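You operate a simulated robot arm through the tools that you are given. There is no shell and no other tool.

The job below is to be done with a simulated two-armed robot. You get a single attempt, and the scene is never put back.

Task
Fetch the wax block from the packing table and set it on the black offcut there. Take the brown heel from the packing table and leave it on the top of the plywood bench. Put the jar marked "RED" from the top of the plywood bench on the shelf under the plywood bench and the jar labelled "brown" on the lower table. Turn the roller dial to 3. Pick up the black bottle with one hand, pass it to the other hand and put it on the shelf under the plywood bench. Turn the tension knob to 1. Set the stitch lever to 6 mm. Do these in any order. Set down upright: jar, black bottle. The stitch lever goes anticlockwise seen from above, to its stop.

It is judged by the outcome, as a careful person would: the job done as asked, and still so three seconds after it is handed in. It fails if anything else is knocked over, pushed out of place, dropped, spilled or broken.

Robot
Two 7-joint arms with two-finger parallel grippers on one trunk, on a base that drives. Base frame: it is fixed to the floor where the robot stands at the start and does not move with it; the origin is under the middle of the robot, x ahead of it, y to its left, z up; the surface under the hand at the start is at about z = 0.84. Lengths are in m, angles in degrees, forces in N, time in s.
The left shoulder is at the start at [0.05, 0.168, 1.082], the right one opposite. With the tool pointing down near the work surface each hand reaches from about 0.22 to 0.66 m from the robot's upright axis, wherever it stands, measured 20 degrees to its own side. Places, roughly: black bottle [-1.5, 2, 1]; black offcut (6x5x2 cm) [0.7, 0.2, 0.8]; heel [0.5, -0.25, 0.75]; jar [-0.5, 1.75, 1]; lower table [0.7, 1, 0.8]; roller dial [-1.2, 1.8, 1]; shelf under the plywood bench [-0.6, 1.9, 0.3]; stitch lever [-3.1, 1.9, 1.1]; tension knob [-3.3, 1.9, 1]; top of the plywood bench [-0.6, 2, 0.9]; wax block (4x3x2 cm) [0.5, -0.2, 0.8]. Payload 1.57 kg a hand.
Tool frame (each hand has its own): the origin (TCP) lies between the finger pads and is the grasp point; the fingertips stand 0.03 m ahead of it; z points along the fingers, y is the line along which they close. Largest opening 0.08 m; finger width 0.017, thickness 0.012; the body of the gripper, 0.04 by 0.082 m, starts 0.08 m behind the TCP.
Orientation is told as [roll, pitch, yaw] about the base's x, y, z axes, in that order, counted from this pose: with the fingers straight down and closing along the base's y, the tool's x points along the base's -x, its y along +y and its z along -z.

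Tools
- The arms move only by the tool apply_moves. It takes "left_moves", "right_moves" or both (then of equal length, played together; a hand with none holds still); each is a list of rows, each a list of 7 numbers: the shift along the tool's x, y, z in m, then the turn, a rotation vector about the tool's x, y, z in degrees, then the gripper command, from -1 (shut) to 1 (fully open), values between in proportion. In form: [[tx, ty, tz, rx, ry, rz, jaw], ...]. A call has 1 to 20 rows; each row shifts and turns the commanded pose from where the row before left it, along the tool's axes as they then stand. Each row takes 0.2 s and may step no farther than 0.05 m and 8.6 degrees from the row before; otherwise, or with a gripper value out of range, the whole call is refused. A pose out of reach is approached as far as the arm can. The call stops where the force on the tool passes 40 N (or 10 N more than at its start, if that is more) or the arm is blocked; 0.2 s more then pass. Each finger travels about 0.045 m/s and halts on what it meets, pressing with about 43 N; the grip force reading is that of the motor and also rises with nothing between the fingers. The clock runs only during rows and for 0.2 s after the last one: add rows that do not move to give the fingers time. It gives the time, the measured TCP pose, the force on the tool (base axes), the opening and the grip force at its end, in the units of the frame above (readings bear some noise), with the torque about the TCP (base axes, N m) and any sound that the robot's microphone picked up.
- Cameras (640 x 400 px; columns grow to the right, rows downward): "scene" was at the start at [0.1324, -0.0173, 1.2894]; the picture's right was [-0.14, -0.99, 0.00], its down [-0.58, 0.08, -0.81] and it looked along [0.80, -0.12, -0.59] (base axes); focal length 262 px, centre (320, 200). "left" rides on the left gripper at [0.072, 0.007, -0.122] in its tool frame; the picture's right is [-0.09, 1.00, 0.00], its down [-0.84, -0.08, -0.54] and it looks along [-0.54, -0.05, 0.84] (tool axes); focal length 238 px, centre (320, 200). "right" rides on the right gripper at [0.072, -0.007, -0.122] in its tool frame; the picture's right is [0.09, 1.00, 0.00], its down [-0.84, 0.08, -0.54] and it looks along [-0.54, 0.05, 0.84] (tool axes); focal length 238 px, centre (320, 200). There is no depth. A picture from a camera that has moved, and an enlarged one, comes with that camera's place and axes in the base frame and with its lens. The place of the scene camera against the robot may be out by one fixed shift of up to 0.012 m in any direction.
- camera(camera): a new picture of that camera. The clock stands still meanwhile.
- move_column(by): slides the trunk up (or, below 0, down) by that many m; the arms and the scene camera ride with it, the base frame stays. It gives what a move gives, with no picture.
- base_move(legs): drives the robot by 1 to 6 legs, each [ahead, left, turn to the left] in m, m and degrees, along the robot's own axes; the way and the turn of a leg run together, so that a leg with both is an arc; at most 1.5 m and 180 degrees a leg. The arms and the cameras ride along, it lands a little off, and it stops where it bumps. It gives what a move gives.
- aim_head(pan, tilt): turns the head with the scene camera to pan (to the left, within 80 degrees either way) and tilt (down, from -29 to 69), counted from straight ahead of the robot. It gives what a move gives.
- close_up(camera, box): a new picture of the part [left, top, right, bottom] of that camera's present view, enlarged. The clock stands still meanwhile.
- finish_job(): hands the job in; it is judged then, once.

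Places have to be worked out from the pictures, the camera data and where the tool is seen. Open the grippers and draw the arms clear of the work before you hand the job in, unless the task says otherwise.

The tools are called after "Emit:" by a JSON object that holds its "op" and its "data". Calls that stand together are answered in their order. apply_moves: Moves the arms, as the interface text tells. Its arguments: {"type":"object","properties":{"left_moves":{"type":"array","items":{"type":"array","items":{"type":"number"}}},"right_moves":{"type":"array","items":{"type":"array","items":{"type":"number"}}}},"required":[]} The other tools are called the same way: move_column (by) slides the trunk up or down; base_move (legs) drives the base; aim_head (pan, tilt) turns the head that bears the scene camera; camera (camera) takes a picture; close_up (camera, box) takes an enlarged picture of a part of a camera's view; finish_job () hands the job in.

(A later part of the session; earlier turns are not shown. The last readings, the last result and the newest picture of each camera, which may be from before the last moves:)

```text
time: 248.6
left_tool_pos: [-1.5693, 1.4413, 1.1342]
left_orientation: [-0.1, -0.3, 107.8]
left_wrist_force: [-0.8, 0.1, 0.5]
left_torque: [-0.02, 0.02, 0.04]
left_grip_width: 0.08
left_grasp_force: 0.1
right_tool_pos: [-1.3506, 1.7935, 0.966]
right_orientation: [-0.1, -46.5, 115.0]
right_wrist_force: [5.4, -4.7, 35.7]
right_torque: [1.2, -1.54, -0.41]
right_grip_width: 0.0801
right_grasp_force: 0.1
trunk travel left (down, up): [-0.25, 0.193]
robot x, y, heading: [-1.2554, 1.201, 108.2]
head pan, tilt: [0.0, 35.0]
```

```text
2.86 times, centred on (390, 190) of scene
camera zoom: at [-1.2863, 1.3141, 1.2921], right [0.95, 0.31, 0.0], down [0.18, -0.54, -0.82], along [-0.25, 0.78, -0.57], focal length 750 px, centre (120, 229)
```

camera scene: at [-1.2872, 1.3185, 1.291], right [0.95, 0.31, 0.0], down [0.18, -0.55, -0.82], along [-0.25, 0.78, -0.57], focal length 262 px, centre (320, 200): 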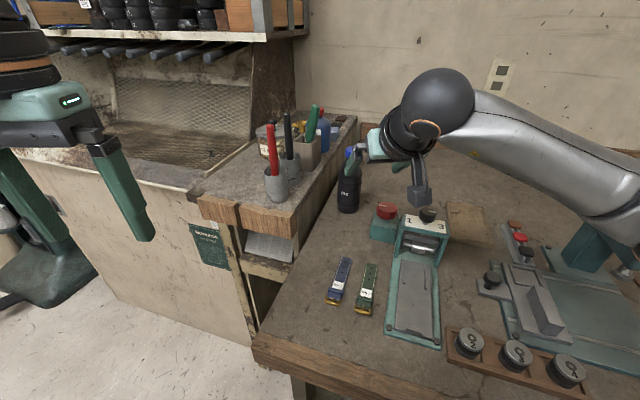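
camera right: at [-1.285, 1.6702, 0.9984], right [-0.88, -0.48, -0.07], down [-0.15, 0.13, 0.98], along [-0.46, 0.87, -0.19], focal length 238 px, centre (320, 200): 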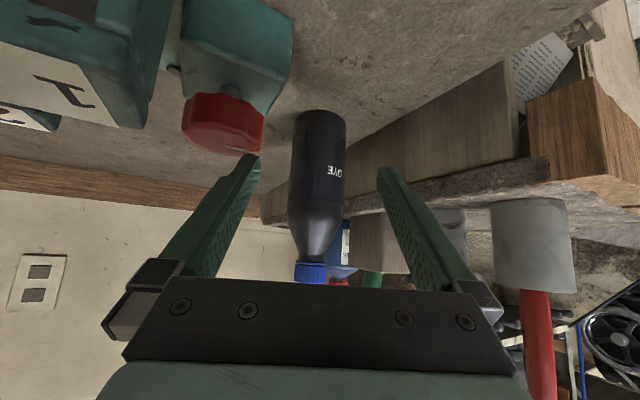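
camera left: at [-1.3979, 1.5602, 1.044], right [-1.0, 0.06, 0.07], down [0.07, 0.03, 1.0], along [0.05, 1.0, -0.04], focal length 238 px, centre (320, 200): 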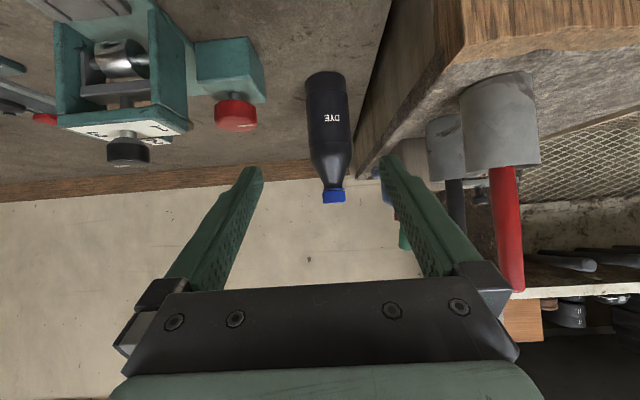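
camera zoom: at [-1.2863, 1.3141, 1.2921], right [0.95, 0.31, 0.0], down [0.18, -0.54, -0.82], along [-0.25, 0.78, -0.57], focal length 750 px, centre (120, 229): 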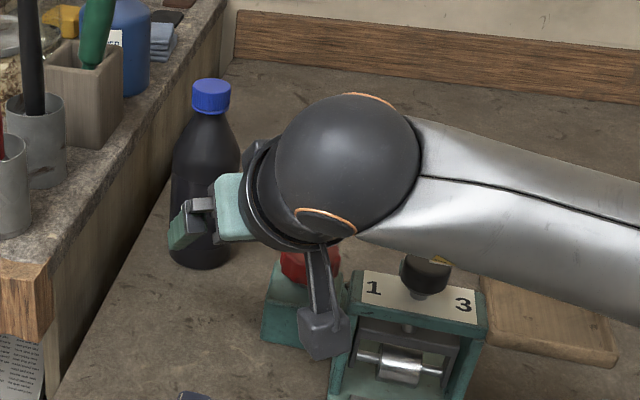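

The right finger is resting on the red knob (35 N up). I raise straight up at once without any sideways motion.

Emit:
{"op": "apply_moves", "data": {"right_moves": [[-0.0141, 0, -0.0141, 0, 0, 0, 1], [-0.0141, 0, -0.0141, 0, 0, 0, 1], [0, 0, 0, 0, 0, 0, 1]]}}

Emit:
{"op": "camera", "data": {"camera": "right"}}

Emit:
{"op": "close_up", "data": {"camera": "scene", "box": [300, 120, 480, 260]}}

```text
time: 249.4
left_tool_pos: [-1.5716, 1.4447, 1.1314]
left_orientation: [-0.1, 0.0, 107.8]
left_wrist_force: [0.6, -0.1, 0.7]
left_torque: [0.0, 0.04, 0.0]
left_grip_width: 0.0797
left_grasp_force: 0.1
right_tool_pos: [-1.3519, 1.7947, 0.9952]
right_orientation: [0.0, -44.9, 114.9]
right_wrist_force: [-0.8, 0.5, -0.6]
right_torque: [0.02, -0.01, 0.03]
right_grip_width: 0.0801
right_grasp_force: 0.0
trunk travel left (down, up): [-0.25, 0.193]
robot x, y, heading: [-1.2549, 1.2005, 108.0]
head pan, tilt: [0.0, 35.0]
```

```text
taken
camera right: at [-1.2863, 1.6714, 1.0291], right [-0.88, -0.48, -0.07], down [-0.16, 0.16, 0.97], along [-0.46, 0.86, -0.21], focal length 238 px, centre (320, 200)
```

right: 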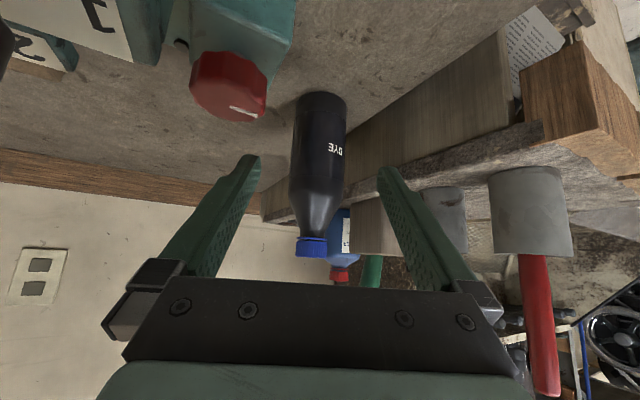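

```text
2.86 times, centred on (390, 190) of scene
camera zoom: at [-1.2873, 1.3184, 1.2909], right [0.95, 0.31, 0.0], down [0.18, -0.55, -0.82], along [-0.25, 0.78, -0.57], focal length 750 px, centre (120, 229)
```

zoom: 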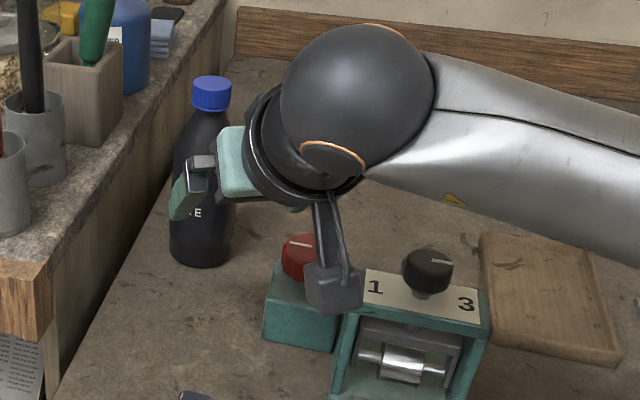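

Free again. I re-plan: approach straight ahead (yaw 97°) so the right finger stays well left of the red knob. First up and left, then rotate.

Emit:
{"op": "apply_moves", "data": {"right_moves": [[-0.0136, 0.0233, -0.0253, 0, 0, 0, 1], [-0.0136, 0.0233, -0.0253, 0, 0, 0, 1], [0, 0, 0, 4.22, 0, 4.22, 1], [0, 0, 0, 4.22, 0, 4.22, 1], [0, 0, 0, 4.22, 0, 4.22, 1], [0, 0, 0, 0, 0, 0, 1]]}}

Emit:
{"op": "camera", "data": {"camera": "right"}}

Emit:
{"op": "close_up", "data": {"camera": "scene", "box": [300, 120, 480, 260]}}

```text
time: 250.8
left_tool_pos: [-1.5714, 1.4464, 1.1337]
left_orientation: [-0.1, 0.0, 107.9]
left_wrist_force: [-0.1, 0.6, 0.6]
left_torque: [0.0, 0.02, 0.04]
left_grip_width: 0.08
left_grasp_force: 0.1
right_tool_pos: [-1.3861, 1.7582, 1.0501]
right_orientation: [0.0, -45.1, 96.9]
right_wrist_force: [0.0, -0.1, 0.0]
right_torque: [-0.01, 0.0, 0.0]
right_grip_width: 0.08
right_grasp_force: 0.1
trunk travel left (down, up): [-0.25, 0.193]
robot x, y, heading: [-1.2504, 1.2013, 108.0]
head pan, tilt: [0.0, 35.0]
```

```text
taken
camera right: at [-1.3622, 1.6224, 1.0843], right [-0.98, -0.18, -0.07], down [-0.1, 0.2, 0.98], along [-0.17, 0.96, -0.21], focal length 238 px, centre (320, 200)
```

right: 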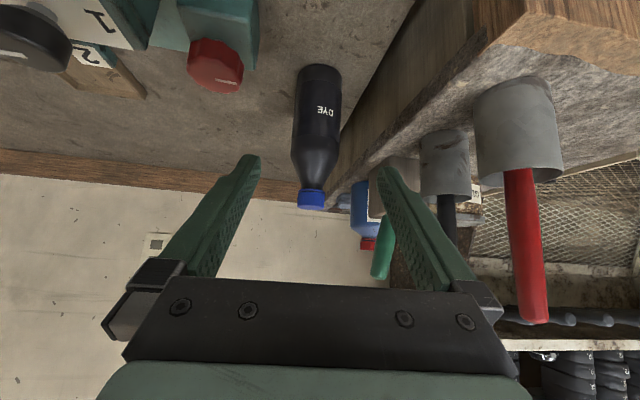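

```text
2.86 times, centred on (390, 190) of scene
camera zoom: at [-1.2872, 1.3185, 1.291], right [0.95, 0.31, 0.0], down [0.18, -0.55, -0.82], along [-0.25, 0.78, -0.57], focal length 750 px, centre (120, 229)
```

zoom: 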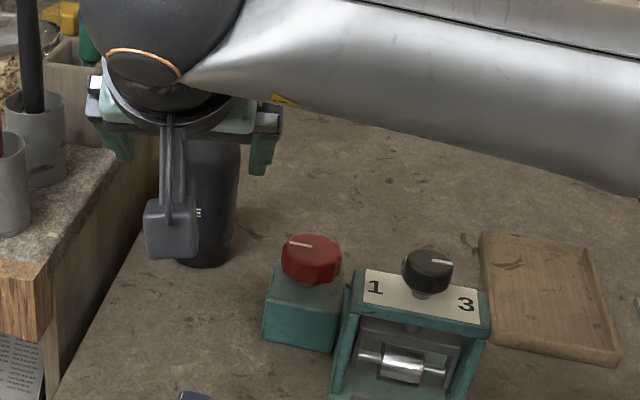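

Red knob and dial look unchanged. The lane is clear now; I descend at this spot to z≈0.955.

Emit:
{"op": "apply_moves", "data": {"right_moves": [[0, -0.0035, 0, 0, 0, 0, 1], [0.0336, 0, 0.0336, 0, 0, 0, 1], [0.0336, 0, 0.0336, 0, 0, 0, 1], [0, 0, 0, 0, 0, 0, 1]]}}

Emit:
{"op": "camera", "data": {"camera": "right"}}

Emit:
{"op": "close_up", "data": {"camera": "scene", "box": [300, 120, 480, 260]}}

```text
time: 251.8
left_tool_pos: [-1.5697, 1.446, 1.1316]
left_orientation: [-0.2, 0.0, 107.8]
left_wrist_force: [-0.9, 1.4, 0.3]
left_torque: [-0.02, 0.03, -0.02]
left_grip_width: 0.0799
left_grasp_force: 0.0
right_tool_pos: [-1.3828, 1.7592, 0.9538]
right_orientation: [0.0, -45.0, 97.0]
right_wrist_force: [0.3, 0.6, -0.3]
right_torque: [0.0, -0.02, 0.01]
right_grip_width: 0.0799
right_grasp_force: 0.1
trunk travel left (down, up): [-0.25, 0.193]
robot x, y, heading: [-1.2498, 1.2017, 108.0]
head pan, tilt: [0.0, 35.0]
```

```text
taken
camera right: at [-1.3585, 1.6229, 0.9892], right [-0.98, -0.19, -0.06], down [-0.1, 0.2, 0.98], along [-0.17, 0.96, -0.21], focal length 238 px, centre (320, 200)
```

right: 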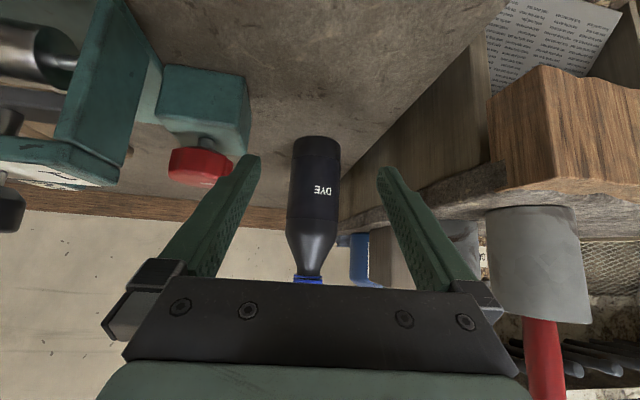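

```text
2.86 times, centred on (390, 190) of scene
camera zoom: at [-1.2873, 1.3184, 1.291], right [0.95, 0.31, 0.0], down [0.18, -0.55, -0.82], along [-0.25, 0.78, -0.57], focal length 750 px, centre (120, 229)
```

zoom: 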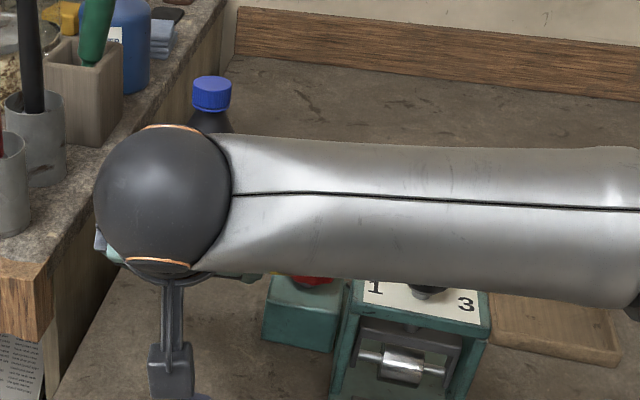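

Lane is about 1.5 cm clear of the red knob. I move forward halfway and check.

Emit:
{"op": "apply_moves", "data": {"right_moves": [[-0.0247, 0, 0.0247, 0, 0, 0, 1], [-0.0247, 0, 0.0247, 0, 0, 0, 1], [0, 0, 0, 0, 0, 0, 1]]}}

Emit:
{"op": "camera", "data": {"camera": "right"}}

```text
time: 252.6
left_tool_pos: [-1.5703, 1.4443, 1.1313]
left_orientation: [-0.3, 0.0, 107.7]
left_wrist_force: [-0.6, 0.2, -0.4]
left_torque: [0.0, 0.01, 0.03]
left_grip_width: 0.0798
left_grasp_force: 0.1
right_tool_pos: [-1.3924, 1.8272, 0.9534]
right_orientation: [0.0, -45.1, 97.1]
right_wrist_force: [0.1, -0.7, 0.7]
right_torque: [0.01, 0.01, 0.0]
right_grip_width: 0.0799
right_grasp_force: 0.1
trunk travel left (down, up): [-0.25, 0.193]
robot x, y, heading: [-1.2551, 1.1983, 108.2]
head pan, tilt: [0.0, 35.0]
```

```text
taken
camera right: at [-1.3669, 1.6919, 0.9891], right [-0.98, -0.19, -0.07], down [-0.1, 0.2, 0.98], along [-0.17, 0.96, -0.21], focal length 238 px, centre (320, 200)
```

right: 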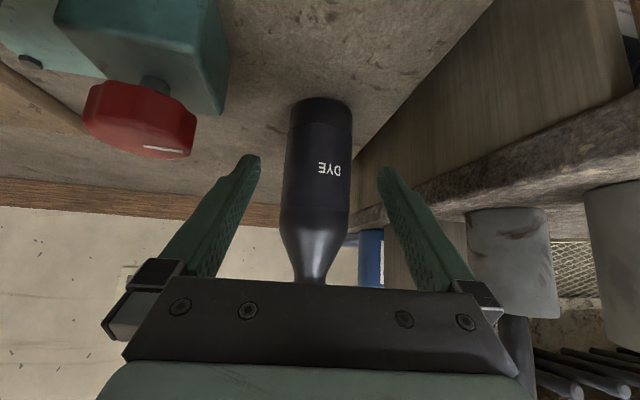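

Finger is clear of the red knob and the bottle is centred; its straight body ends near z≈0.95, so I lower 2.5 cm and then close the remaining distance.

Emit:
{"op": "apply_moves", "data": {"right_moves": [[0.0177, -0.0015, 0.0177, 0, 0, 0, 1], [-0.0274, 0, 0.0274, 0, 0, 0, 1], [-0.0274, 0, 0.0274, 0, 0, 0, 1], [0, 0, 0, 0, 0, 0, 1]]}}

Emit:
{"op": "camera", "data": {"camera": "right"}}

```text
time: 253.6
left_tool_pos: [-1.5698, 1.4449, 1.1311]
left_orientation: [-0.2, 0.0, 107.7]
left_wrist_force: [0.0, 0.2, 0.3]
left_torque: [0.0, 0.02, 0.01]
left_grip_width: 0.08
left_grasp_force: 0.1
right_tool_pos: [-1.3995, 1.9059, 0.9296]
right_orientation: [0.0, -45.1, 97.1]
right_wrist_force: [-0.7, 1.0, -0.7]
right_torque: [0.04, -0.02, 0.01]
right_grip_width: 0.08
right_grasp_force: 0.0
trunk travel left (down, up): [-0.25, 0.193]
robot x, y, heading: [-1.256, 1.2001, 107.9]
head pan, tilt: [0.0, 35.0]
```

```text
taken
camera right: at [-1.3754, 1.7695, 0.9652], right [-0.98, -0.19, -0.06], down [-0.1, 0.2, 0.98], along [-0.17, 0.96, -0.21], focal length 238 px, centre (320, 200)
```

right: 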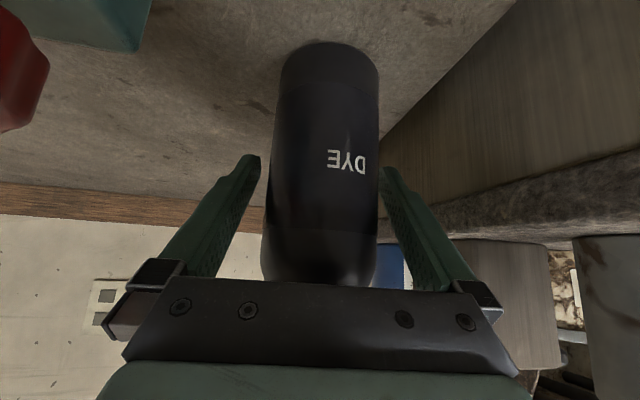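

The fingers straddle the bottle. I close, then lift 3 cm straight up.

Emit:
{"op": "apply_moves", "data": {"right_moves": [[0, 0, 0, 0, 0, 0, 0.0], [0, 0, 0, 0, 0, 0, 0.0], [0, 0, 0, 0, 0, 0, 0.0], [0, 0, 0, 0, 0, 0, 0.0], [-0.0106, 0, -0.0106, 0, 0, 0, 0.0], [-0.0141, 0, -0.0141, 0, 0, 0, 0.0], [0, 0, 0, 0, 0, 0, 0.0]]}}

Emit:
{"op": "camera", "data": {"camera": "right"}}

Emit:
{"op": "camera", "data": {"camera": "scene"}}

```text
time: 255.2
left_tool_pos: [-1.5704, 1.4452, 1.132]
left_orientation: [-0.3, 0.0, 107.7]
left_wrist_force: [0.7, 0.4, 0.3]
left_torque: [0.04, 0.0, 0.0]
left_grip_width: 0.08
left_grasp_force: 0.1
right_tool_pos: [-1.3988, 1.9051, 0.9645]
right_orientation: [0.0, -45.0, 97.0]
right_wrist_force: [0.7, -0.8, -3.1]
right_torque: [0.05, -0.01, -0.01]
right_grip_width: 0.0588
right_grasp_force: 43.0
trunk travel left (down, up): [-0.25, 0.193]
robot x, y, heading: [-1.2544, 1.2, 108.0]
head pan, tilt: [0.0, 35.0]
```

```text
taken
camera right: at [-1.3747, 1.7693, 0.9996], right [-0.98, -0.19, -0.07], down [-0.1, 0.2, 0.98], along [-0.17, 0.96, -0.21], focal length 238 px, centre (320, 200)
```

right: 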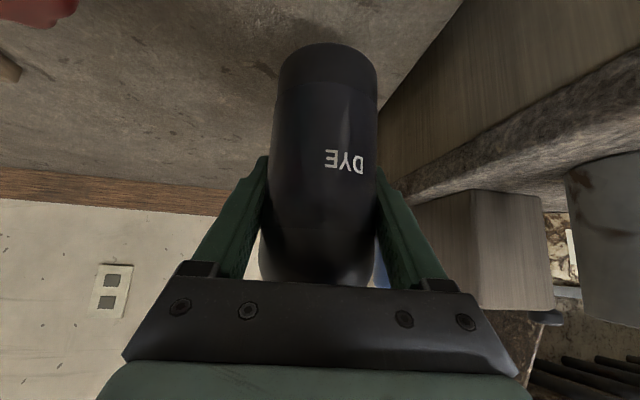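

```text
taken
camera scene: at [-1.2874, 1.3188, 1.2909], right [0.95, 0.31, 0.0], down [0.18, -0.55, -0.82], along [-0.25, 0.78, -0.57], focal length 262 px, centre (320, 200)
```

scene: 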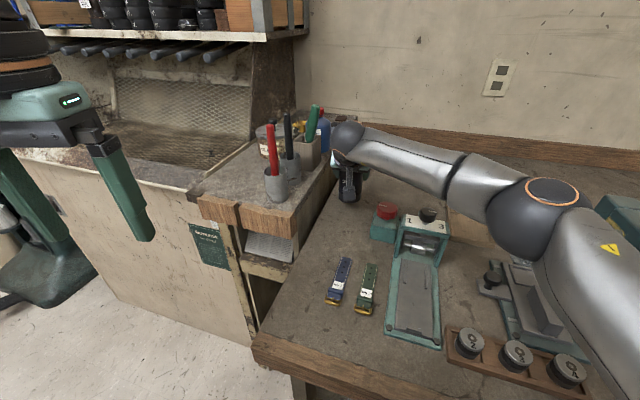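

Bottle is held (≈3 N weight). I pull it back and up along the clear lane, then back the base off for the handover.

Emit:
{"op": "apply_moves", "data": {"right_moves": [[0.0095, 0, -0.0377, 0, 0, 0, 0.0], [0.0095, 0, -0.0377, 0, 0, 0, 0.0], [0.0095, 0, -0.0377, 0, 0, 0, 0.0], [0.0265, 0, -0.0265, 0, 0, 0, 0.0], [0.0265, 0, -0.0265, 0, 0, 0, 0.0], [0.0265, 0, -0.0265, 0, 0, 0, 0.0], [0.0265, 0, -0.0265, 0, 0, 0, 0.0], [0, 0, 0, 0, 0, 0, 0.0]]}}

Emit:
{"op": "camera", "data": {"camera": "scene"}}

```text
time: 257.0
left_tool_pos: [-1.5715, 1.4444, 1.1307]
left_orientation: [-0.1, 0.0, 107.8]
left_wrist_force: [0.1, 0.2, -0.1]
left_torque: [0.01, 0.01, -0.01]
left_grip_width: 0.08
left_grasp_force: 0.0
right_tool_pos: [-1.3684, 1.6566, 1.0242]
right_orientation: [0.0, -45.1, 97.0]
right_wrist_force: [0.1, -0.1, -2.9]
right_torque: [-0.02, 0.0, 0.01]
right_grip_width: 0.0587
right_grasp_force: 43.5
trunk travel left (down, up): [-0.25, 0.193]
robot x, y, heading: [-1.2521, 1.2065, 108.4]
head pan, tilt: [0.0, 35.0]
```

```text
taken
camera scene: at [-1.2873, 1.3188, 1.2909], right [0.95, 0.31, 0.0], down [0.18, -0.55, -0.82], along [-0.25, 0.78, -0.57], focal length 262 px, centre (320, 200)
```

scene: 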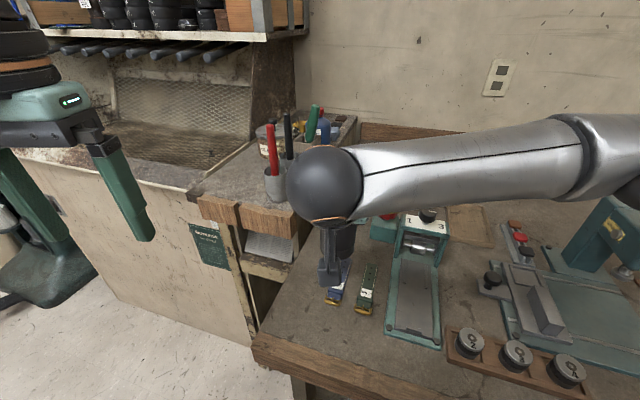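

Emit:
{"op": "base_move", "data": {"legs": [[-0.35, 0, 0], [0, 0, -18]]}}

Emit:
{"op": "aim_head", "data": {"pan": 5, "tilt": 30}}

Emit:
{"op": "camera", "data": {"camera": "scene"}}

Emit:
{"op": "camera", "data": {"camera": "left"}}

```text
time: 260.2
left_tool_pos: [-1.3703, 1.2005, 1.132]
left_orientation: [-0.2, 0.0, 89.8]
left_wrist_force: [0.2, -0.4, 0.6]
left_torque: [0.02, -0.02, 0.0]
left_grip_width: 0.0801
left_grasp_force: 0.0
right_tool_pos: [-1.113, 1.3394, 1.0221]
right_orientation: [0.0, -45.0, 79.0]
right_wrist_force: [0.2, 0.7, -2.9]
right_torque: [0.05, -0.02, -0.02]
right_grip_width: 0.0584
right_grasp_force: 43.1
trunk travel left (down, up): [-0.25, 0.193]
robot x, y, heading: [-1.1461, 0.8683, 89.9]
head pan, tilt: [0.0, 35.0]
```

```text
time: 260.9
left_tool_pos: [-1.3717, 1.1996, 1.133]
left_orientation: [-0.3, 0.1, 89.8]
left_wrist_force: [0.0, 0.6, 0.1]
left_torque: [-0.01, -0.01, 0.04]
left_grip_width: 0.0799
left_grasp_force: 0.0
right_tool_pos: [-1.1141, 1.3388, 1.0229]
right_orientation: [0.1, -45.0, 79.0]
right_wrist_force: [-0.2, 0.2, -2.7]
right_torque: [0.03, 0.0, -0.02]
right_grip_width: 0.0584
right_grasp_force: 43.2
trunk travel left (down, up): [-0.25, 0.193]
robot x, y, heading: [-1.145, 0.8707, 90.8]
head pan, tilt: [5.0, 30.0]
```

```text
taken
camera scene: at [-1.1473, 0.9957, 1.2987], right [1.0, 0.09, 0.0], down [0.04, -0.5, -0.87], along [-0.08, 0.86, -0.5], focal length 262 px, centre (320, 200)
```

scene: 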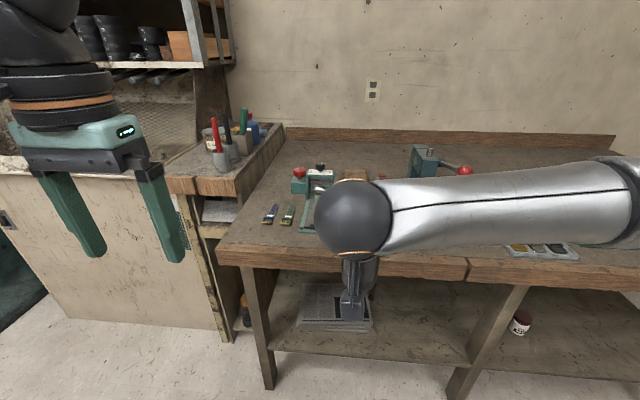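

```text
taken
camera left: at [-1.3786, 1.1275, 1.2553], right [-1.0, 0.09, 0.0], down [0.08, 0.84, 0.54], along [0.05, 0.54, -0.84], focal length 238 px, centre (320, 200)
```

left: 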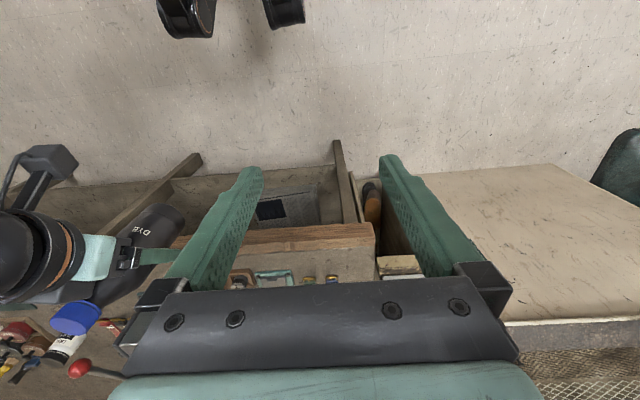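

Now the handover. First I rotate the right hand about the bottle so it comes from the right-back, leaving room for the left hand to take the cap from the left-back.

Emit:
{"op": "apply_moves", "data": {"right_moves": [[0, 0, 0, -5.3, 0, -5.3, 0.0], [0, 0, 0, -5.3, 0, -5.3, 0.0], [0, 0, 0, -5.3, 0, -5.3, 0.0], [0, 0, 0, -5.3, 0, -5.3, 0.0], [0, 0, 0, -5.3, 0, -5.3, 0.0], [0, 0, 0, -5.3, 0, -5.3, 0.0], [0, 0, 0, -5.3, 0, -5.3, 0.0], [0, 0, 0, 0, 0, 0, 0.0]]}}

Emit:
{"op": "camera", "data": {"camera": "scene"}}

```text
time: 262.7
left_tool_pos: [-1.3709, 1.2002, 1.1308]
left_orientation: [-0.3, 0.0, 89.8]
left_wrist_force: [0.7, -1.2, 0.4]
left_torque: [-0.01, 0.01, 0.01]
left_grip_width: 0.08
left_grasp_force: 0.1
right_tool_pos: [-1.1142, 1.3386, 1.0234]
right_orientation: [-0.1, -45.1, 131.6]
right_wrist_force: [0.1, 0.2, -3.0]
right_torque: [0.05, 0.04, -0.01]
right_grip_width: 0.0587
right_grasp_force: 42.8
trunk travel left (down, up): [-0.25, 0.193]
robot x, y, heading: [-1.1442, 0.8693, 90.1]
head pan, tilt: [5.0, 30.0]
```

```text
taken
camera scene: at [-1.1474, 0.9957, 1.2987], right [1.0, 0.09, 0.0], down [0.04, -0.5, -0.87], along [-0.08, 0.86, -0.5], focal length 262 px, centre (320, 200)
```

scene: 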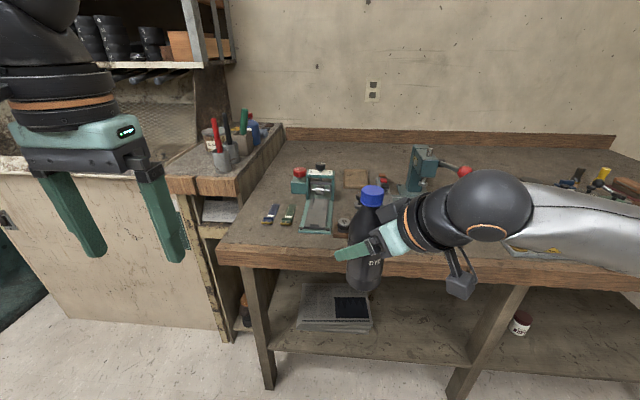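

Bottle is upright in the right hand, cap near [-1.114, 1.339, 1.111]. I bring the left hand to a 45° pre-grasp aimed at the cap from the left-back.

Emit:
{"op": "apply_moves", "data": {"left_moves": [[-0.0167, -0.0333, -0.02, 0, 0, 0, 1], [-0.0167, -0.0333, -0.02, 0, 0, 0, 1], [-0.0167, -0.0333, -0.02, 0, 0, 0, 1], [0, 0, 0, 0, 0, 8, 1], [0, 0, 0, 0, 0, 8, 1], [0, 0, 0, 0, 0, 8, 1], [0, 0, 0, 0, 0, 8, 1], [0, 0, 0, 0, 0, 8, 1], [0, 0, 0, 0, -7.5, 0, 1], [0, 0, 0, 0, -7.5, 0, 1], [0, 0, 0, 0, -7.5, 0, 1], [0, 0, 0, 0, -7.5, 0, 1], [0, 0, 0, 0, -7.5, 0, 1], [0, 0, 0, 0, -7.5, 0, 1], [0, 0, 0, 0, 0, 0, 1]]}}

Emit:
{"op": "camera", "data": {"camera": "left"}}

Emit:
{"op": "camera", "data": {"camera": "scene"}}

```text
time: 265.9
left_tool_pos: [-1.2707, 1.2498, 1.1914]
left_orientation: [-0.2, -45.1, 50.0]
left_wrist_force: [-0.1, 0.0, -0.1]
left_torque: [0.01, 0.04, -0.01]
left_grip_width: 0.08
left_grasp_force: 0.0
right_tool_pos: [-1.1138, 1.3389, 1.0215]
right_orientation: [-0.1, -45.0, 131.6]
right_wrist_force: [-0.2, -0.3, -2.4]
right_torque: [-0.01, -0.02, 0.01]
right_grip_width: 0.0587
right_grasp_force: 43.5
trunk travel left (down, up): [-0.25, 0.193]
robot x, y, heading: [-1.1421, 0.8691, 90.0]
head pan, tilt: [5.0, 30.0]
```

```text
taken
camera left: at [-1.365, 1.1485, 1.2285], right [-0.72, 0.69, 0.06], down [0.19, 0.11, 0.98], along [0.67, 0.71, -0.21], focal length 238 px, centre (320, 200)
```

left: 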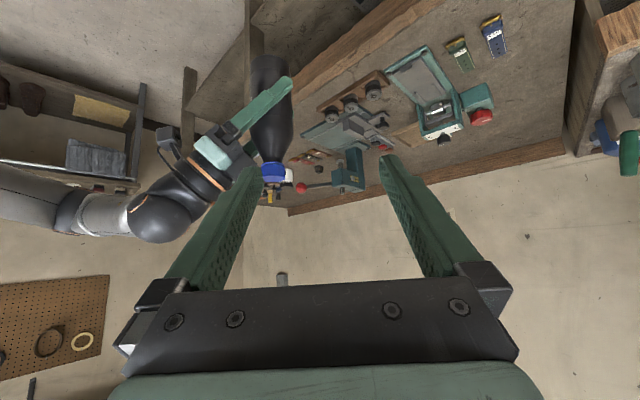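

```text
taken
camera scene: at [-1.1473, 0.9957, 1.2987], right [1.0, 0.09, 0.0], down [0.04, -0.5, -0.87], along [-0.08, 0.86, -0.5], focal length 262 px, centre (320, 200)
```

scene: 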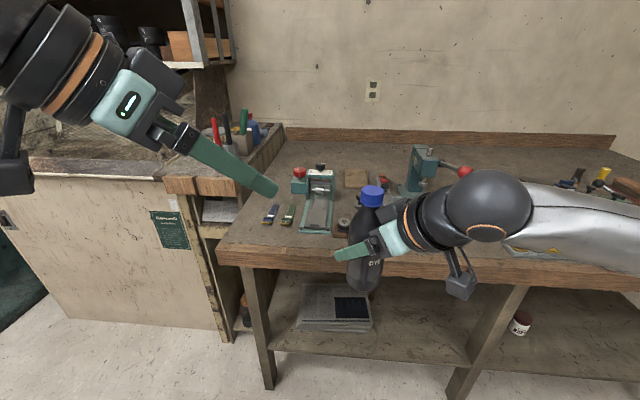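

The left finger would clash with the right palm here, so I rotate the right hand further (to point left, palm on the right side of the bottle), keeping the bottle in place.

Emit:
{"op": "apply_moves", "data": {"right_moves": [[0, 0, 0, -5.66, 0, -5.66, 0.0], [0, 0, 0, -5.66, 0, -5.66, 0.0], [0, 0, 0, -5.66, 0, -5.66, 0.0], [0, 0, 0, -5.66, 0, -5.66, 0.0], [0, 0, 0, -5.66, 0, -5.66, 0.0], [0, 0, 0, -5.66, 0, -5.66, 0.0], [0, 0, 0, 0, 0, 0, 0.0]], "left_moves": [[0, 0, 0, 3.54, 0, 3.54, 0.25], [0, 0, 0, 3.54, 0, 3.54, 0.25], [0, 0, 0, 0, 0, 0, 0.25], [0, 0, 0, 0, 0, 0, 0.25], [0, 0, 0, 0, 0, 0, 0.25], [0, 0, 0, 0, 0, 0, 0.25], [0, 0, 0, 0, 0, 0, 0.25]]}}

Emit:
{"op": "camera", "data": {"camera": "scene"}}

Emit:
{"op": "camera", "data": {"camera": "left"}}

```text
time: 267.5
left_tool_pos: [-1.2714, 1.249, 1.1923]
left_orientation: [-0.1, -45.1, 40.0]
left_wrist_force: [0.4, 0.7, 0.4]
left_torque: [0.0, 0.03, 0.01]
left_grip_width: 0.0503
left_grasp_force: 0.1
right_tool_pos: [-1.1141, 1.3384, 1.0233]
right_orientation: [-0.1, -45.0, 151.6]
right_wrist_force: [0.5, 0.5, -3.3]
right_torque: [0.01, 0.02, 0.03]
right_grip_width: 0.0586
right_grasp_force: 43.1
right hand out of reach, approached as far as the arm can: row 3, 4, 5, 6
trunk travel left (down, up): [-0.25, 0.193]
robot x, y, heading: [-1.1443, 0.8712, 90.3]
head pan, tilt: [5.0, 30.0]
```

```text
taken
camera scene: at [-1.1473, 0.9957, 1.2987], right [1.0, 0.09, 0.0], down [0.04, -0.5, -0.87], along [-0.08, 0.86, -0.5], focal length 262 px, centre (320, 200)
```

scene: 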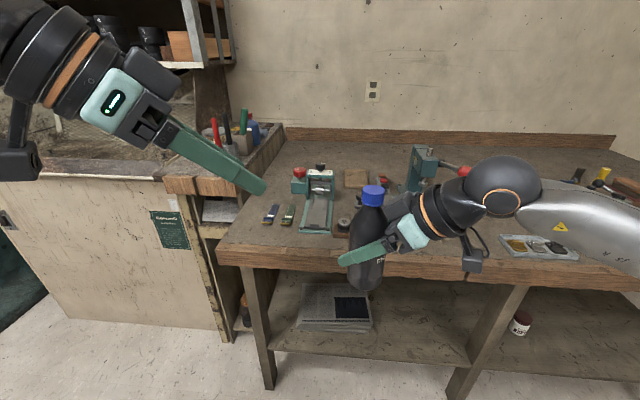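

```text
taken
camera left: at [-1.3809, 1.1666, 1.2289], right [-0.59, 0.81, 0.06], down [0.21, 0.07, 0.98], along [0.78, 0.59, -0.21], focal length 238 px, centre (320, 200)
```

left: 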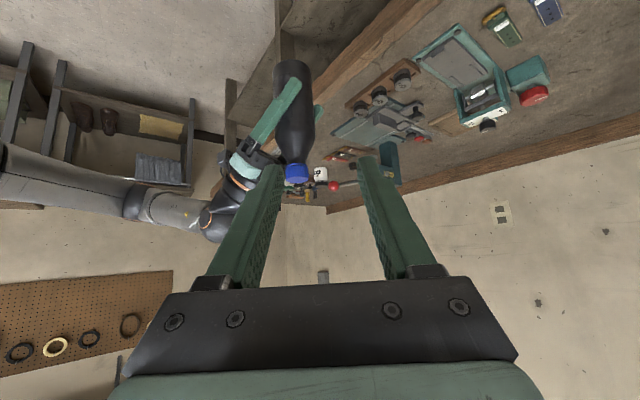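

The right hand reached its wrist limit at yaw 151.6°, which is adequate. I turn the left hand to yaw 30° and bring it to the pre-grasp for the cap, opened to 5 cm.

Emit:
{"op": "apply_moves", "data": {"left_moves": [[0, 0, 0, 3.54, 0, 3.54, 0.25], [0, 0, 0, 3.54, 0, 3.54, 0.25], [0, 0, 0, 0, 0, 0, 0.25]]}}

Emit:
{"op": "apply_moves", "data": {"left_moves": [[-0.0238, -0.0017, 0.0204, 0, 0, 0, 0.25], [-0.0238, -0.0017, 0.0204, 0, 0, 0, 0.25], [-0.0238, -0.0017, 0.0204, 0, 0, 0, 0.25], [0, 0, 0, 0, 0, 0, 0.25]]}}

Emit:
{"op": "camera", "data": {"camera": "left"}}

Emit:
{"op": "camera", "data": {"camera": "scene"}}

```text
time: 268.3
left_tool_pos: [-1.2708, 1.2488, 1.193]
left_orientation: [-0.2, -45.1, 29.8]
left_wrist_force: [-0.7, -0.7, 0.1]
left_torque: [-0.01, -0.01, -0.01]
left_grip_width: 0.0504
left_grasp_force: 0.1
right_tool_pos: [-1.1125, 1.3388, 1.0229]
right_orientation: [-0.1, -45.0, 151.7]
right_wrist_force: [0.5, 0.7, -2.9]
right_torque: [0.01, 0.0, -0.02]
right_grip_width: 0.0588
right_grasp_force: 43.4
trunk travel left (down, up): [-0.25, 0.193]
robot x, y, heading: [-1.1449, 0.8727, 90.1]
head pan, tilt: [5.0, 30.0]
```

```text
time: 269.3
left_tool_pos: [-1.1879, 1.2929, 1.2004]
left_orientation: [0.0, -45.3, 29.8]
left_wrist_force: [1.3, 0.6, 0.0]
left_torque: [-0.01, 0.07, 0.02]
left_grip_width: 0.0501
left_grasp_force: 0.1
right_tool_pos: [-1.1139, 1.3396, 1.0236]
right_orientation: [0.0, -44.9, 151.7]
right_wrist_force: [0.5, -0.2, -3.2]
right_torque: [0.04, 0.03, 0.01]
right_grip_width: 0.0587
right_grasp_force: 43.2
trunk travel left (down, up): [-0.25, 0.193]
robot x, y, heading: [-1.1447, 0.8713, 90.0]
head pan, tilt: [5.0, 30.0]
```

```text
taken
camera left: at [-1.3106, 1.229, 1.2368], right [-0.44, 0.9, 0.06], down [0.22, 0.04, 0.98], along [0.87, 0.44, -0.21], focal length 238 px, centre (320, 200)
```

left: 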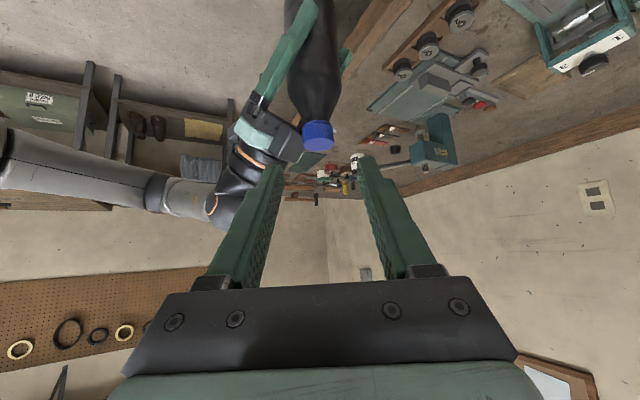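

```text
taken
camera scene: at [-1.1474, 0.9957, 1.2987], right [1.0, 0.09, 0.0], down [0.04, -0.5, -0.87], along [-0.08, 0.86, -0.5], focal length 262 px, centre (320, 200)
```

scene: 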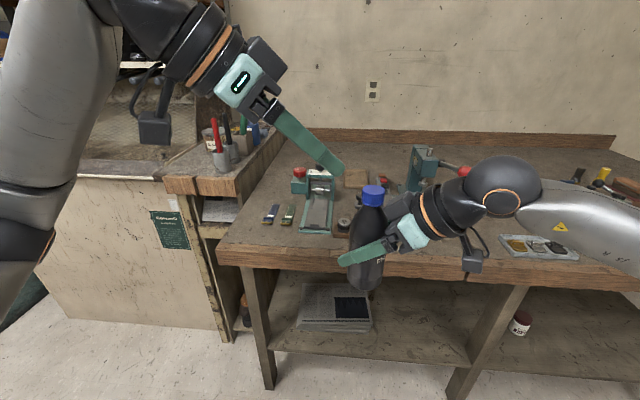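

The cap lies on the tool axis about 10 cm ahead. I advance most of the way and check.

Emit:
{"op": "apply_moves", "data": {"left_moves": [[-0.0003, -0.0006, 0.026, 0, 0, 0, 0.25], [-0.0003, -0.0006, 0.026, 0, 0, 0, 0.25], [-0.0003, -0.0005, 0.02, 0, 0, 0, 0.25], [0, 0, 0, 0, 0, 0, 0.25]]}}

Emit:
{"op": "camera", "data": {"camera": "left"}}

Emit:
{"op": "close_up", "data": {"camera": "scene", "box": [280, 140, 480, 290]}}

```text
time: 270.3
left_tool_pos: [-1.1412, 1.3171, 1.1481]
left_orientation: [-0.2, -45.2, 29.9]
left_wrist_force: [-0.1, 0.6, 0.4]
left_torque: [0.03, -0.02, 0.04]
left_grip_width: 0.05
left_grasp_force: 0.1
right_tool_pos: [-1.1133, 1.3391, 1.0227]
right_orientation: [-0.1, -45.1, 151.6]
right_wrist_force: [0.0, 0.1, -3.1]
right_torque: [0.03, 0.05, 0.02]
right_grip_width: 0.0587
right_grasp_force: 43.3
trunk travel left (down, up): [-0.25, 0.193]
robot x, y, heading: [-1.1472, 0.8694, 90.3]
head pan, tilt: [5.0, 30.0]
```

```text
taken
camera left: at [-1.2642, 1.2535, 1.1861], right [-0.44, 0.9, 0.06], down [0.22, 0.04, 0.98], along [0.87, 0.44, -0.21], focal length 238 px, centre (320, 200)
```

left: 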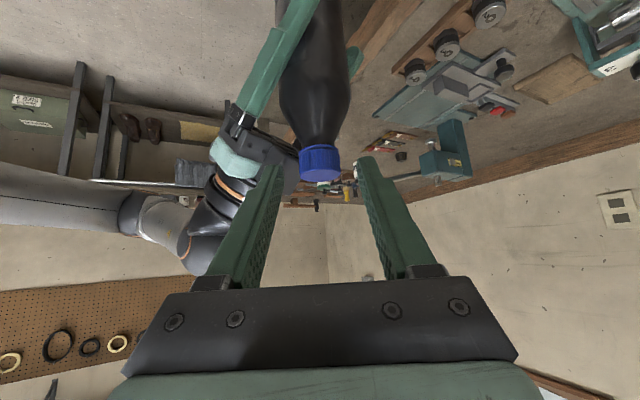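

```text
2.67 times, centred on (380, 215) of scene
camera zoom: at [-1.1474, 0.9957, 1.2987], right [1.0, 0.09, 0.0], down [0.04, -0.5, -0.87], along [-0.08, 0.86, -0.5], focal length 700 px, centre (160, 160)
```

zoom: 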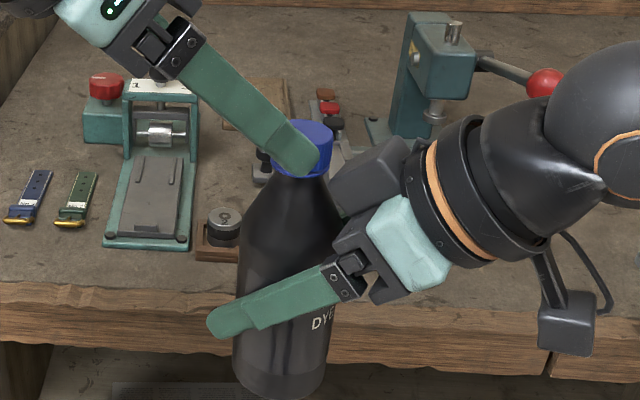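

The cap is centred between the left fingers; R's palm is clear. I advance the last 2.8 cm and close on the cap.

Emit:
{"op": "apply_moves", "data": {"left_moves": [[-0.0008, 0, 0.014, 0, 0, 0, 0.25], [-0.0008, 0, 0.0135, 0, 0, 0, 0.25], [0, 0, 0, 0, 0, 0, 0.25]]}}

Emit:
{"op": "camera", "data": {"camera": "left"}}

Emit:
{"op": "close_up", "data": {"camera": "scene", "box": [280, 140, 480, 290]}}

```text
time: 271.1
left_tool_pos: [-1.1248, 1.326, 1.1322]
left_orientation: [0.1, -45.3, 29.7]
left_wrist_force: [-21.0, -10.4, 12.7]
left_torque: [-0.41, -0.19, -0.81]
left_grip_width: 0.0492
left_grasp_force: 0.1
right_tool_pos: [-1.1106, 1.3408, 1.0212]
right_orientation: [0.1, -44.6, 150.9]
right_wrist_force: [21.6, 11.2, -16.6]
right_torque: [-0.61, 2.4, 0.94]
right_grip_width: 0.0585
right_grasp_force: 42.6
trunk travel left (down, up): [-0.25, 0.193]
robot x, y, heading: [-1.1458, 0.8706, 90.0]
head pan, tilt: [5.0, 30.0]
```

```text
taken
camera left: at [-1.2477, 1.2632, 1.169], right [-0.44, 0.9, 0.07], down [0.22, 0.03, 0.98], along [0.87, 0.44, -0.21], focal length 238 px, centre (320, 200)
```

left: 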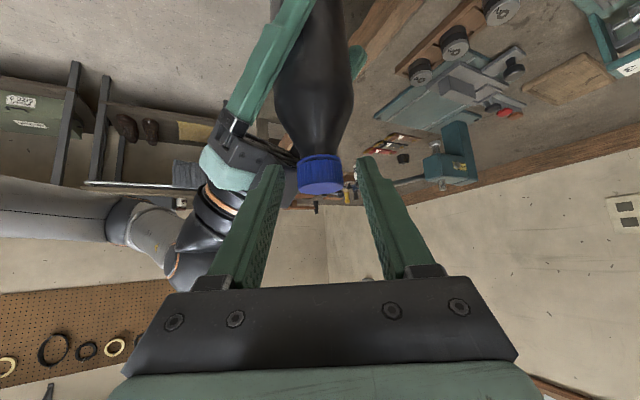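

```text
2.67 times, centred on (380, 215) of scene
camera zoom: at [-1.1474, 0.9957, 1.2987], right [1.0, 0.09, 0.0], down [0.04, -0.5, -0.87], along [-0.08, 0.86, -0.5], focal length 700 px, centre (160, 160)
```

zoom: 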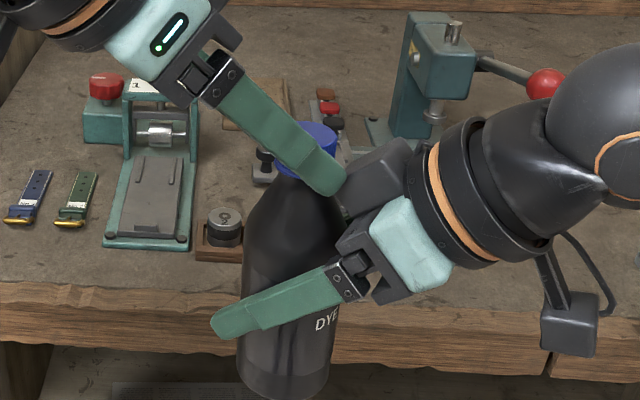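

The left fingertip just touches the right palm. I back off ~1.2 cm (slightly up) so the fingertips end at the cap, and check forces.

Emit:
{"op": "apply_moves", "data": {"left_moves": [[-0.0028, 0, -0.0128, 0, 0, 0, 0.25], [0, 0, 0, 0, 0, 0, 0.25]]}}

Emit:
{"op": "camera", "data": {"camera": "left"}}

Emit:
{"op": "close_up", "data": {"camera": "scene", "box": [320, 150, 440, 240]}}

```text
time: 271.7
left_tool_pos: [-1.1305, 1.3227, 1.1426]
left_orientation: [-0.1, -45.0, 30.0]
left_wrist_force: [0.0, 0.7, -0.5]
left_torque: [0.0, -0.01, 0.0]
left_grip_width: 0.0498
left_grasp_force: 0.0
right_tool_pos: [-1.1148, 1.3373, 1.0244]
right_orientation: [-0.1, -45.1, 151.8]
right_wrist_force: [-0.3, 0.9, -3.3]
right_torque: [0.0, 0.01, 0.01]
right_grip_width: 0.0585
right_grasp_force: 43.7
trunk travel left (down, up): [-0.25, 0.193]
robot x, y, heading: [-1.1447, 0.8706, 90.1]
head pan, tilt: [5.0, 30.0]
```

```text
taken
camera left: at [-1.2526, 1.2597, 1.1787], right [-0.44, 0.9, 0.06], down [0.22, 0.04, 0.98], along [0.87, 0.44, -0.21], focal length 238 px, centre (320, 200)
```

left: 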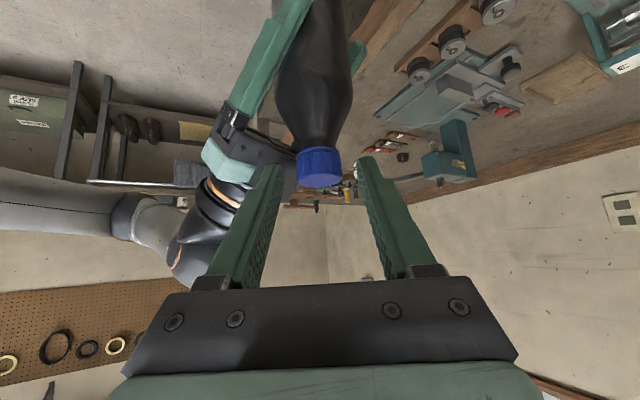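

```text
4.44 times, centred on (380, 195) of scene
camera zoom: at [-1.1473, 0.9958, 1.2987], right [1.0, 0.09, 0.0], down [0.04, -0.5, -0.87], along [-0.08, 0.86, -0.5], focal length 1166 px, centre (53, 222)
```

zoom: 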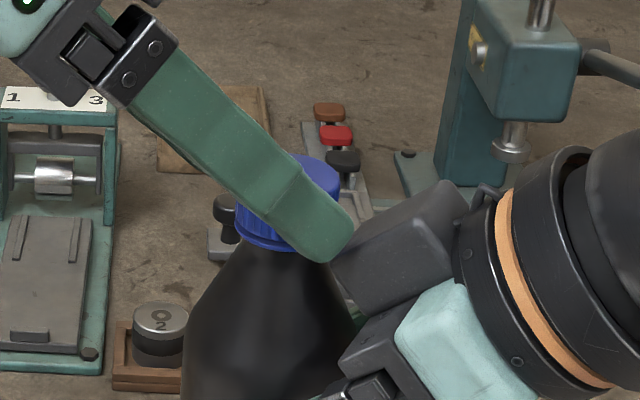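

There isn't room for the left finger beside the right-hand housing. Better: I set the bottle down on a free bench spot, regrip it by the cap from above with the right hand, and then pass it so the left hand takes the body. First I withdraw the left hand and turn the right hand back.

Emit:
{"op": "apply_moves", "data": {"left_moves": [[0, 0, -0.04, 0, 0, 0, 0.25], [0, 0, -0.04, 0, 0, 0, 0.25], [0, 0.03, -0.03, 0, 0, 0, 1], [0, 0.04, 0, 0, 0, 0, 1], [0, 0, 0, 0, 0, 0, 1]]}}

Emit:
{"op": "apply_moves", "data": {"right_moves": [[0, 0, 0, 5.66, 0, 5.66, 0.0], [0, 0, 0, 5.66, 0, 5.66, 0.0], [0, 0, 0, 5.66, 0, 5.66, 0.0], [0, 0, 0, 5.66, 0, 5.66, 0.0], [0, 0, 0, 5.66, 0, 5.66, 0.0], [0, 0, 0, 5.66, 0, 5.66, 0.0], [0, 0, 0, 5.66, 0, 5.66, 0.0], [0, 0, 0, 0, 0, 0, 0.0]]}}

Emit:
{"op": "camera", "data": {"camera": "scene"}}

```text
time: 272.9
left_tool_pos: [-1.232, 1.3435, 1.2195]
left_orientation: [-0.1, -45.1, 29.9]
left_wrist_force: [0.5, 0.3, 0.4]
left_torque: [0.01, 0.01, -0.04]
left_grip_width: 0.0799
left_grasp_force: 0.0
right_tool_pos: [-1.1139, 1.3395, 1.0227]
right_orientation: [-0.1, -45.1, 151.6]
right_wrist_force: [-0.1, 1.2, -3.8]
right_torque: [0.04, 0.03, 0.01]
right_grip_width: 0.059
right_grasp_force: 42.5
trunk travel left (down, up): [-0.25, 0.193]
robot x, y, heading: [-1.146, 0.8733, 90.3]
head pan, tilt: [5.0, 30.0]
```

```text
time: 274.7
left_tool_pos: [-1.231, 1.3443, 1.2206]
left_orientation: [0.0, -45.1, 29.9]
left_wrist_force: [0.4, 0.4, 0.2]
left_torque: [0.04, 0.04, 0.0]
left_grip_width: 0.0801
left_grasp_force: 0.0
right_tool_pos: [-1.1119, 1.3392, 1.0218]
right_orientation: [0.0, -45.2, 95.4]
right_wrist_force: [-0.8, -1.1, -3.4]
right_torque: [-0.01, 0.0, -0.02]
right_grip_width: 0.0588
right_grasp_force: 42.8
trunk travel left (down, up): [-0.25, 0.193]
robot x, y, heading: [-1.1452, 0.8732, 90.4]
head pan, tilt: [5.0, 30.0]
```

```text
taken
camera scene: at [-1.1473, 0.9957, 1.2987], right [1.0, 0.09, 0.0], down [0.04, -0.5, -0.87], along [-0.08, 0.86, -0.5], focal length 262 px, centre (320, 200)
```

scene: 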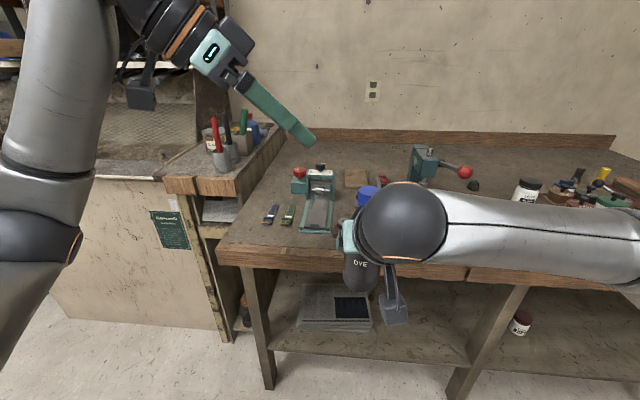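

Now I move the base right 0.27 m and check the free spot beyond the weights tray.

Emit:
{"op": "base_move", "data": {"legs": [[0, -0.27, 0]]}}

Emit:
{"op": "aim_head", "data": {"pan": 0, "tilt": 40}}

Emit:
{"op": "camera", "data": {"camera": "scene"}}

```text
time: 277.7
left_tool_pos: [-0.9653, 1.3436, 1.2195]
left_orientation: [-0.1, -45.1, 29.9]
left_wrist_force: [-0.3, -0.1, 0.4]
left_torque: [-0.04, 0.02, -0.02]
left_grip_width: 0.0801
left_grasp_force: 0.0
right_tool_pos: [-0.8454, 1.3379, 1.0229]
right_orientation: [0.0, -45.0, 95.6]
right_wrist_force: [-0.6, 0.1, -2.0]
right_torque: [0.02, -0.02, 0.0]
right_grip_width: 0.0588
right_grasp_force: 43.1
trunk travel left (down, up): [-0.25, 0.193]
robot x, y, heading: [-0.8762, 0.8723, 90.2]
head pan, tilt: [5.0, 30.0]
```

```text
time: 278.4
left_tool_pos: [-0.9657, 1.3449, 1.2184]
left_orientation: [-0.1, -44.9, 30.1]
left_wrist_force: [-0.7, -0.4, 0.2]
left_torque: [-0.02, 0.0, -0.01]
left_grip_width: 0.0797
left_grasp_force: 0.1
right_tool_pos: [-0.8471, 1.3398, 1.0222]
right_orientation: [0.0, -45.0, 95.5]
right_wrist_force: [0.0, -0.4, -3.0]
right_torque: [-0.01, -0.01, 0.0]
right_grip_width: 0.0587
right_grasp_force: 43.2
trunk travel left (down, up): [-0.25, 0.193]
robot x, y, heading: [-0.8767, 0.8713, 90.1]
head pan, tilt: [0.0, 40.0]
```

```text
taken
camera scene: at [-0.8721, 0.9914, 1.2834], right [1.0, 0.0, 0.0], down [0.0, -0.64, -0.77], along [0.0, 0.77, -0.64], focal length 262 px, centre (320, 200)
```

scene: 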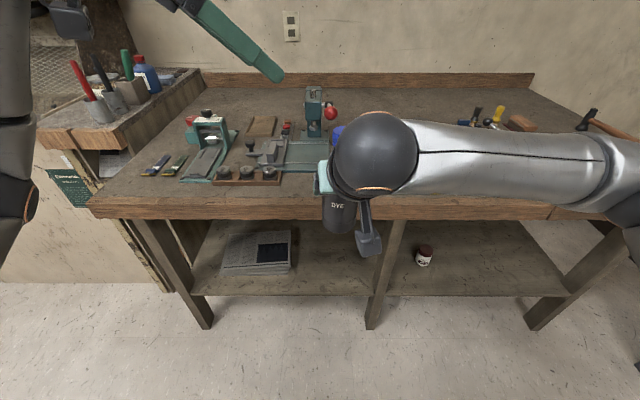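

The spot [-0.847, 1.565] is free (weights tray ends at x≈-0.976, buckle tray starts at x≈-0.73). I drive forward 0.225 m and lower the bottle.

Emit:
{"op": "base_move", "data": {"legs": [[0.225, 0, 0]]}}

Emit:
{"op": "camera", "data": {"camera": "right"}}

Emit:
{"op": "camera", "data": {"camera": "left"}}

Emit:
{"op": "camera", "data": {"camera": "scene"}}

```text
time: 280.1
left_tool_pos: [-0.9657, 1.5712, 1.2195]
left_orientation: [-0.1, -45.1, 30.0]
left_wrist_force: [-0.9, 0.4, -0.3]
left_torque: [-0.02, 0.0, -0.02]
left_grip_width: 0.0798
left_grasp_force: 0.1
right_tool_pos: [-0.849, 1.5656, 1.0229]
right_orientation: [-0.1, -45.1, 95.8]
right_wrist_force: [0.3, -0.1, -3.1]
right_torque: [0.0, 0.02, 0.01]
right_grip_width: 0.0587
right_grasp_force: 42.9
trunk travel left (down, up): [-0.25, 0.193]
robot x, y, heading: [-0.8769, 1.0954, 90.4]
head pan, tilt: [0.0, 40.0]
```

```text
taken
camera right: at [-0.8268, 1.4295, 1.0582], right [-0.98, -0.16, -0.07], down [-0.1, 0.2, 0.97], along [-0.15, 0.97, -0.21], focal length 238 px, centre (320, 200)
```

right: 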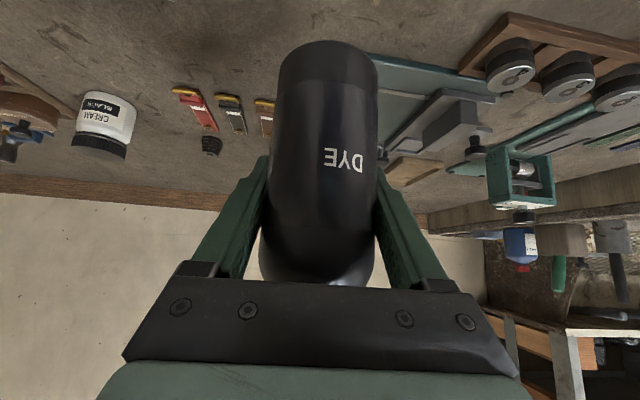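

```text
taken
camera left: at [-1.0886, 1.5077, 1.2559], right [-0.44, 0.9, 0.06], down [0.22, 0.04, 0.98], along [0.87, 0.44, -0.21], focal length 238 px, centre (320, 200)
```

left: 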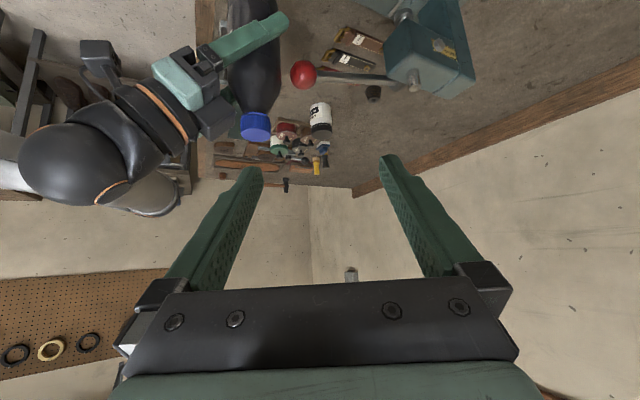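

```text
taken
camera scene: at [-0.873, 1.2178, 1.2833], right [1.0, 0.0, 0.0], down [0.0, -0.64, -0.77], along [0.0, 0.77, -0.64], focal length 262 px, centre (320, 200)
```

scene: 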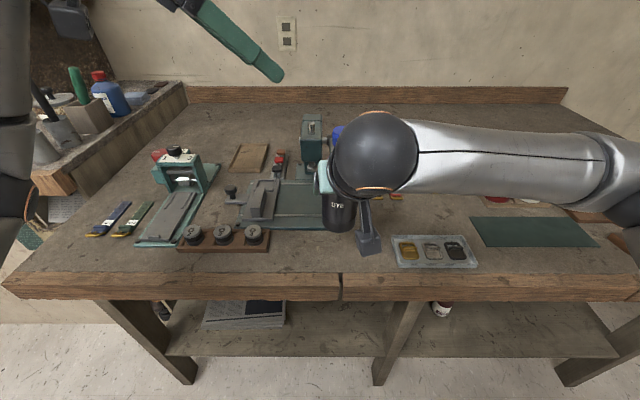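

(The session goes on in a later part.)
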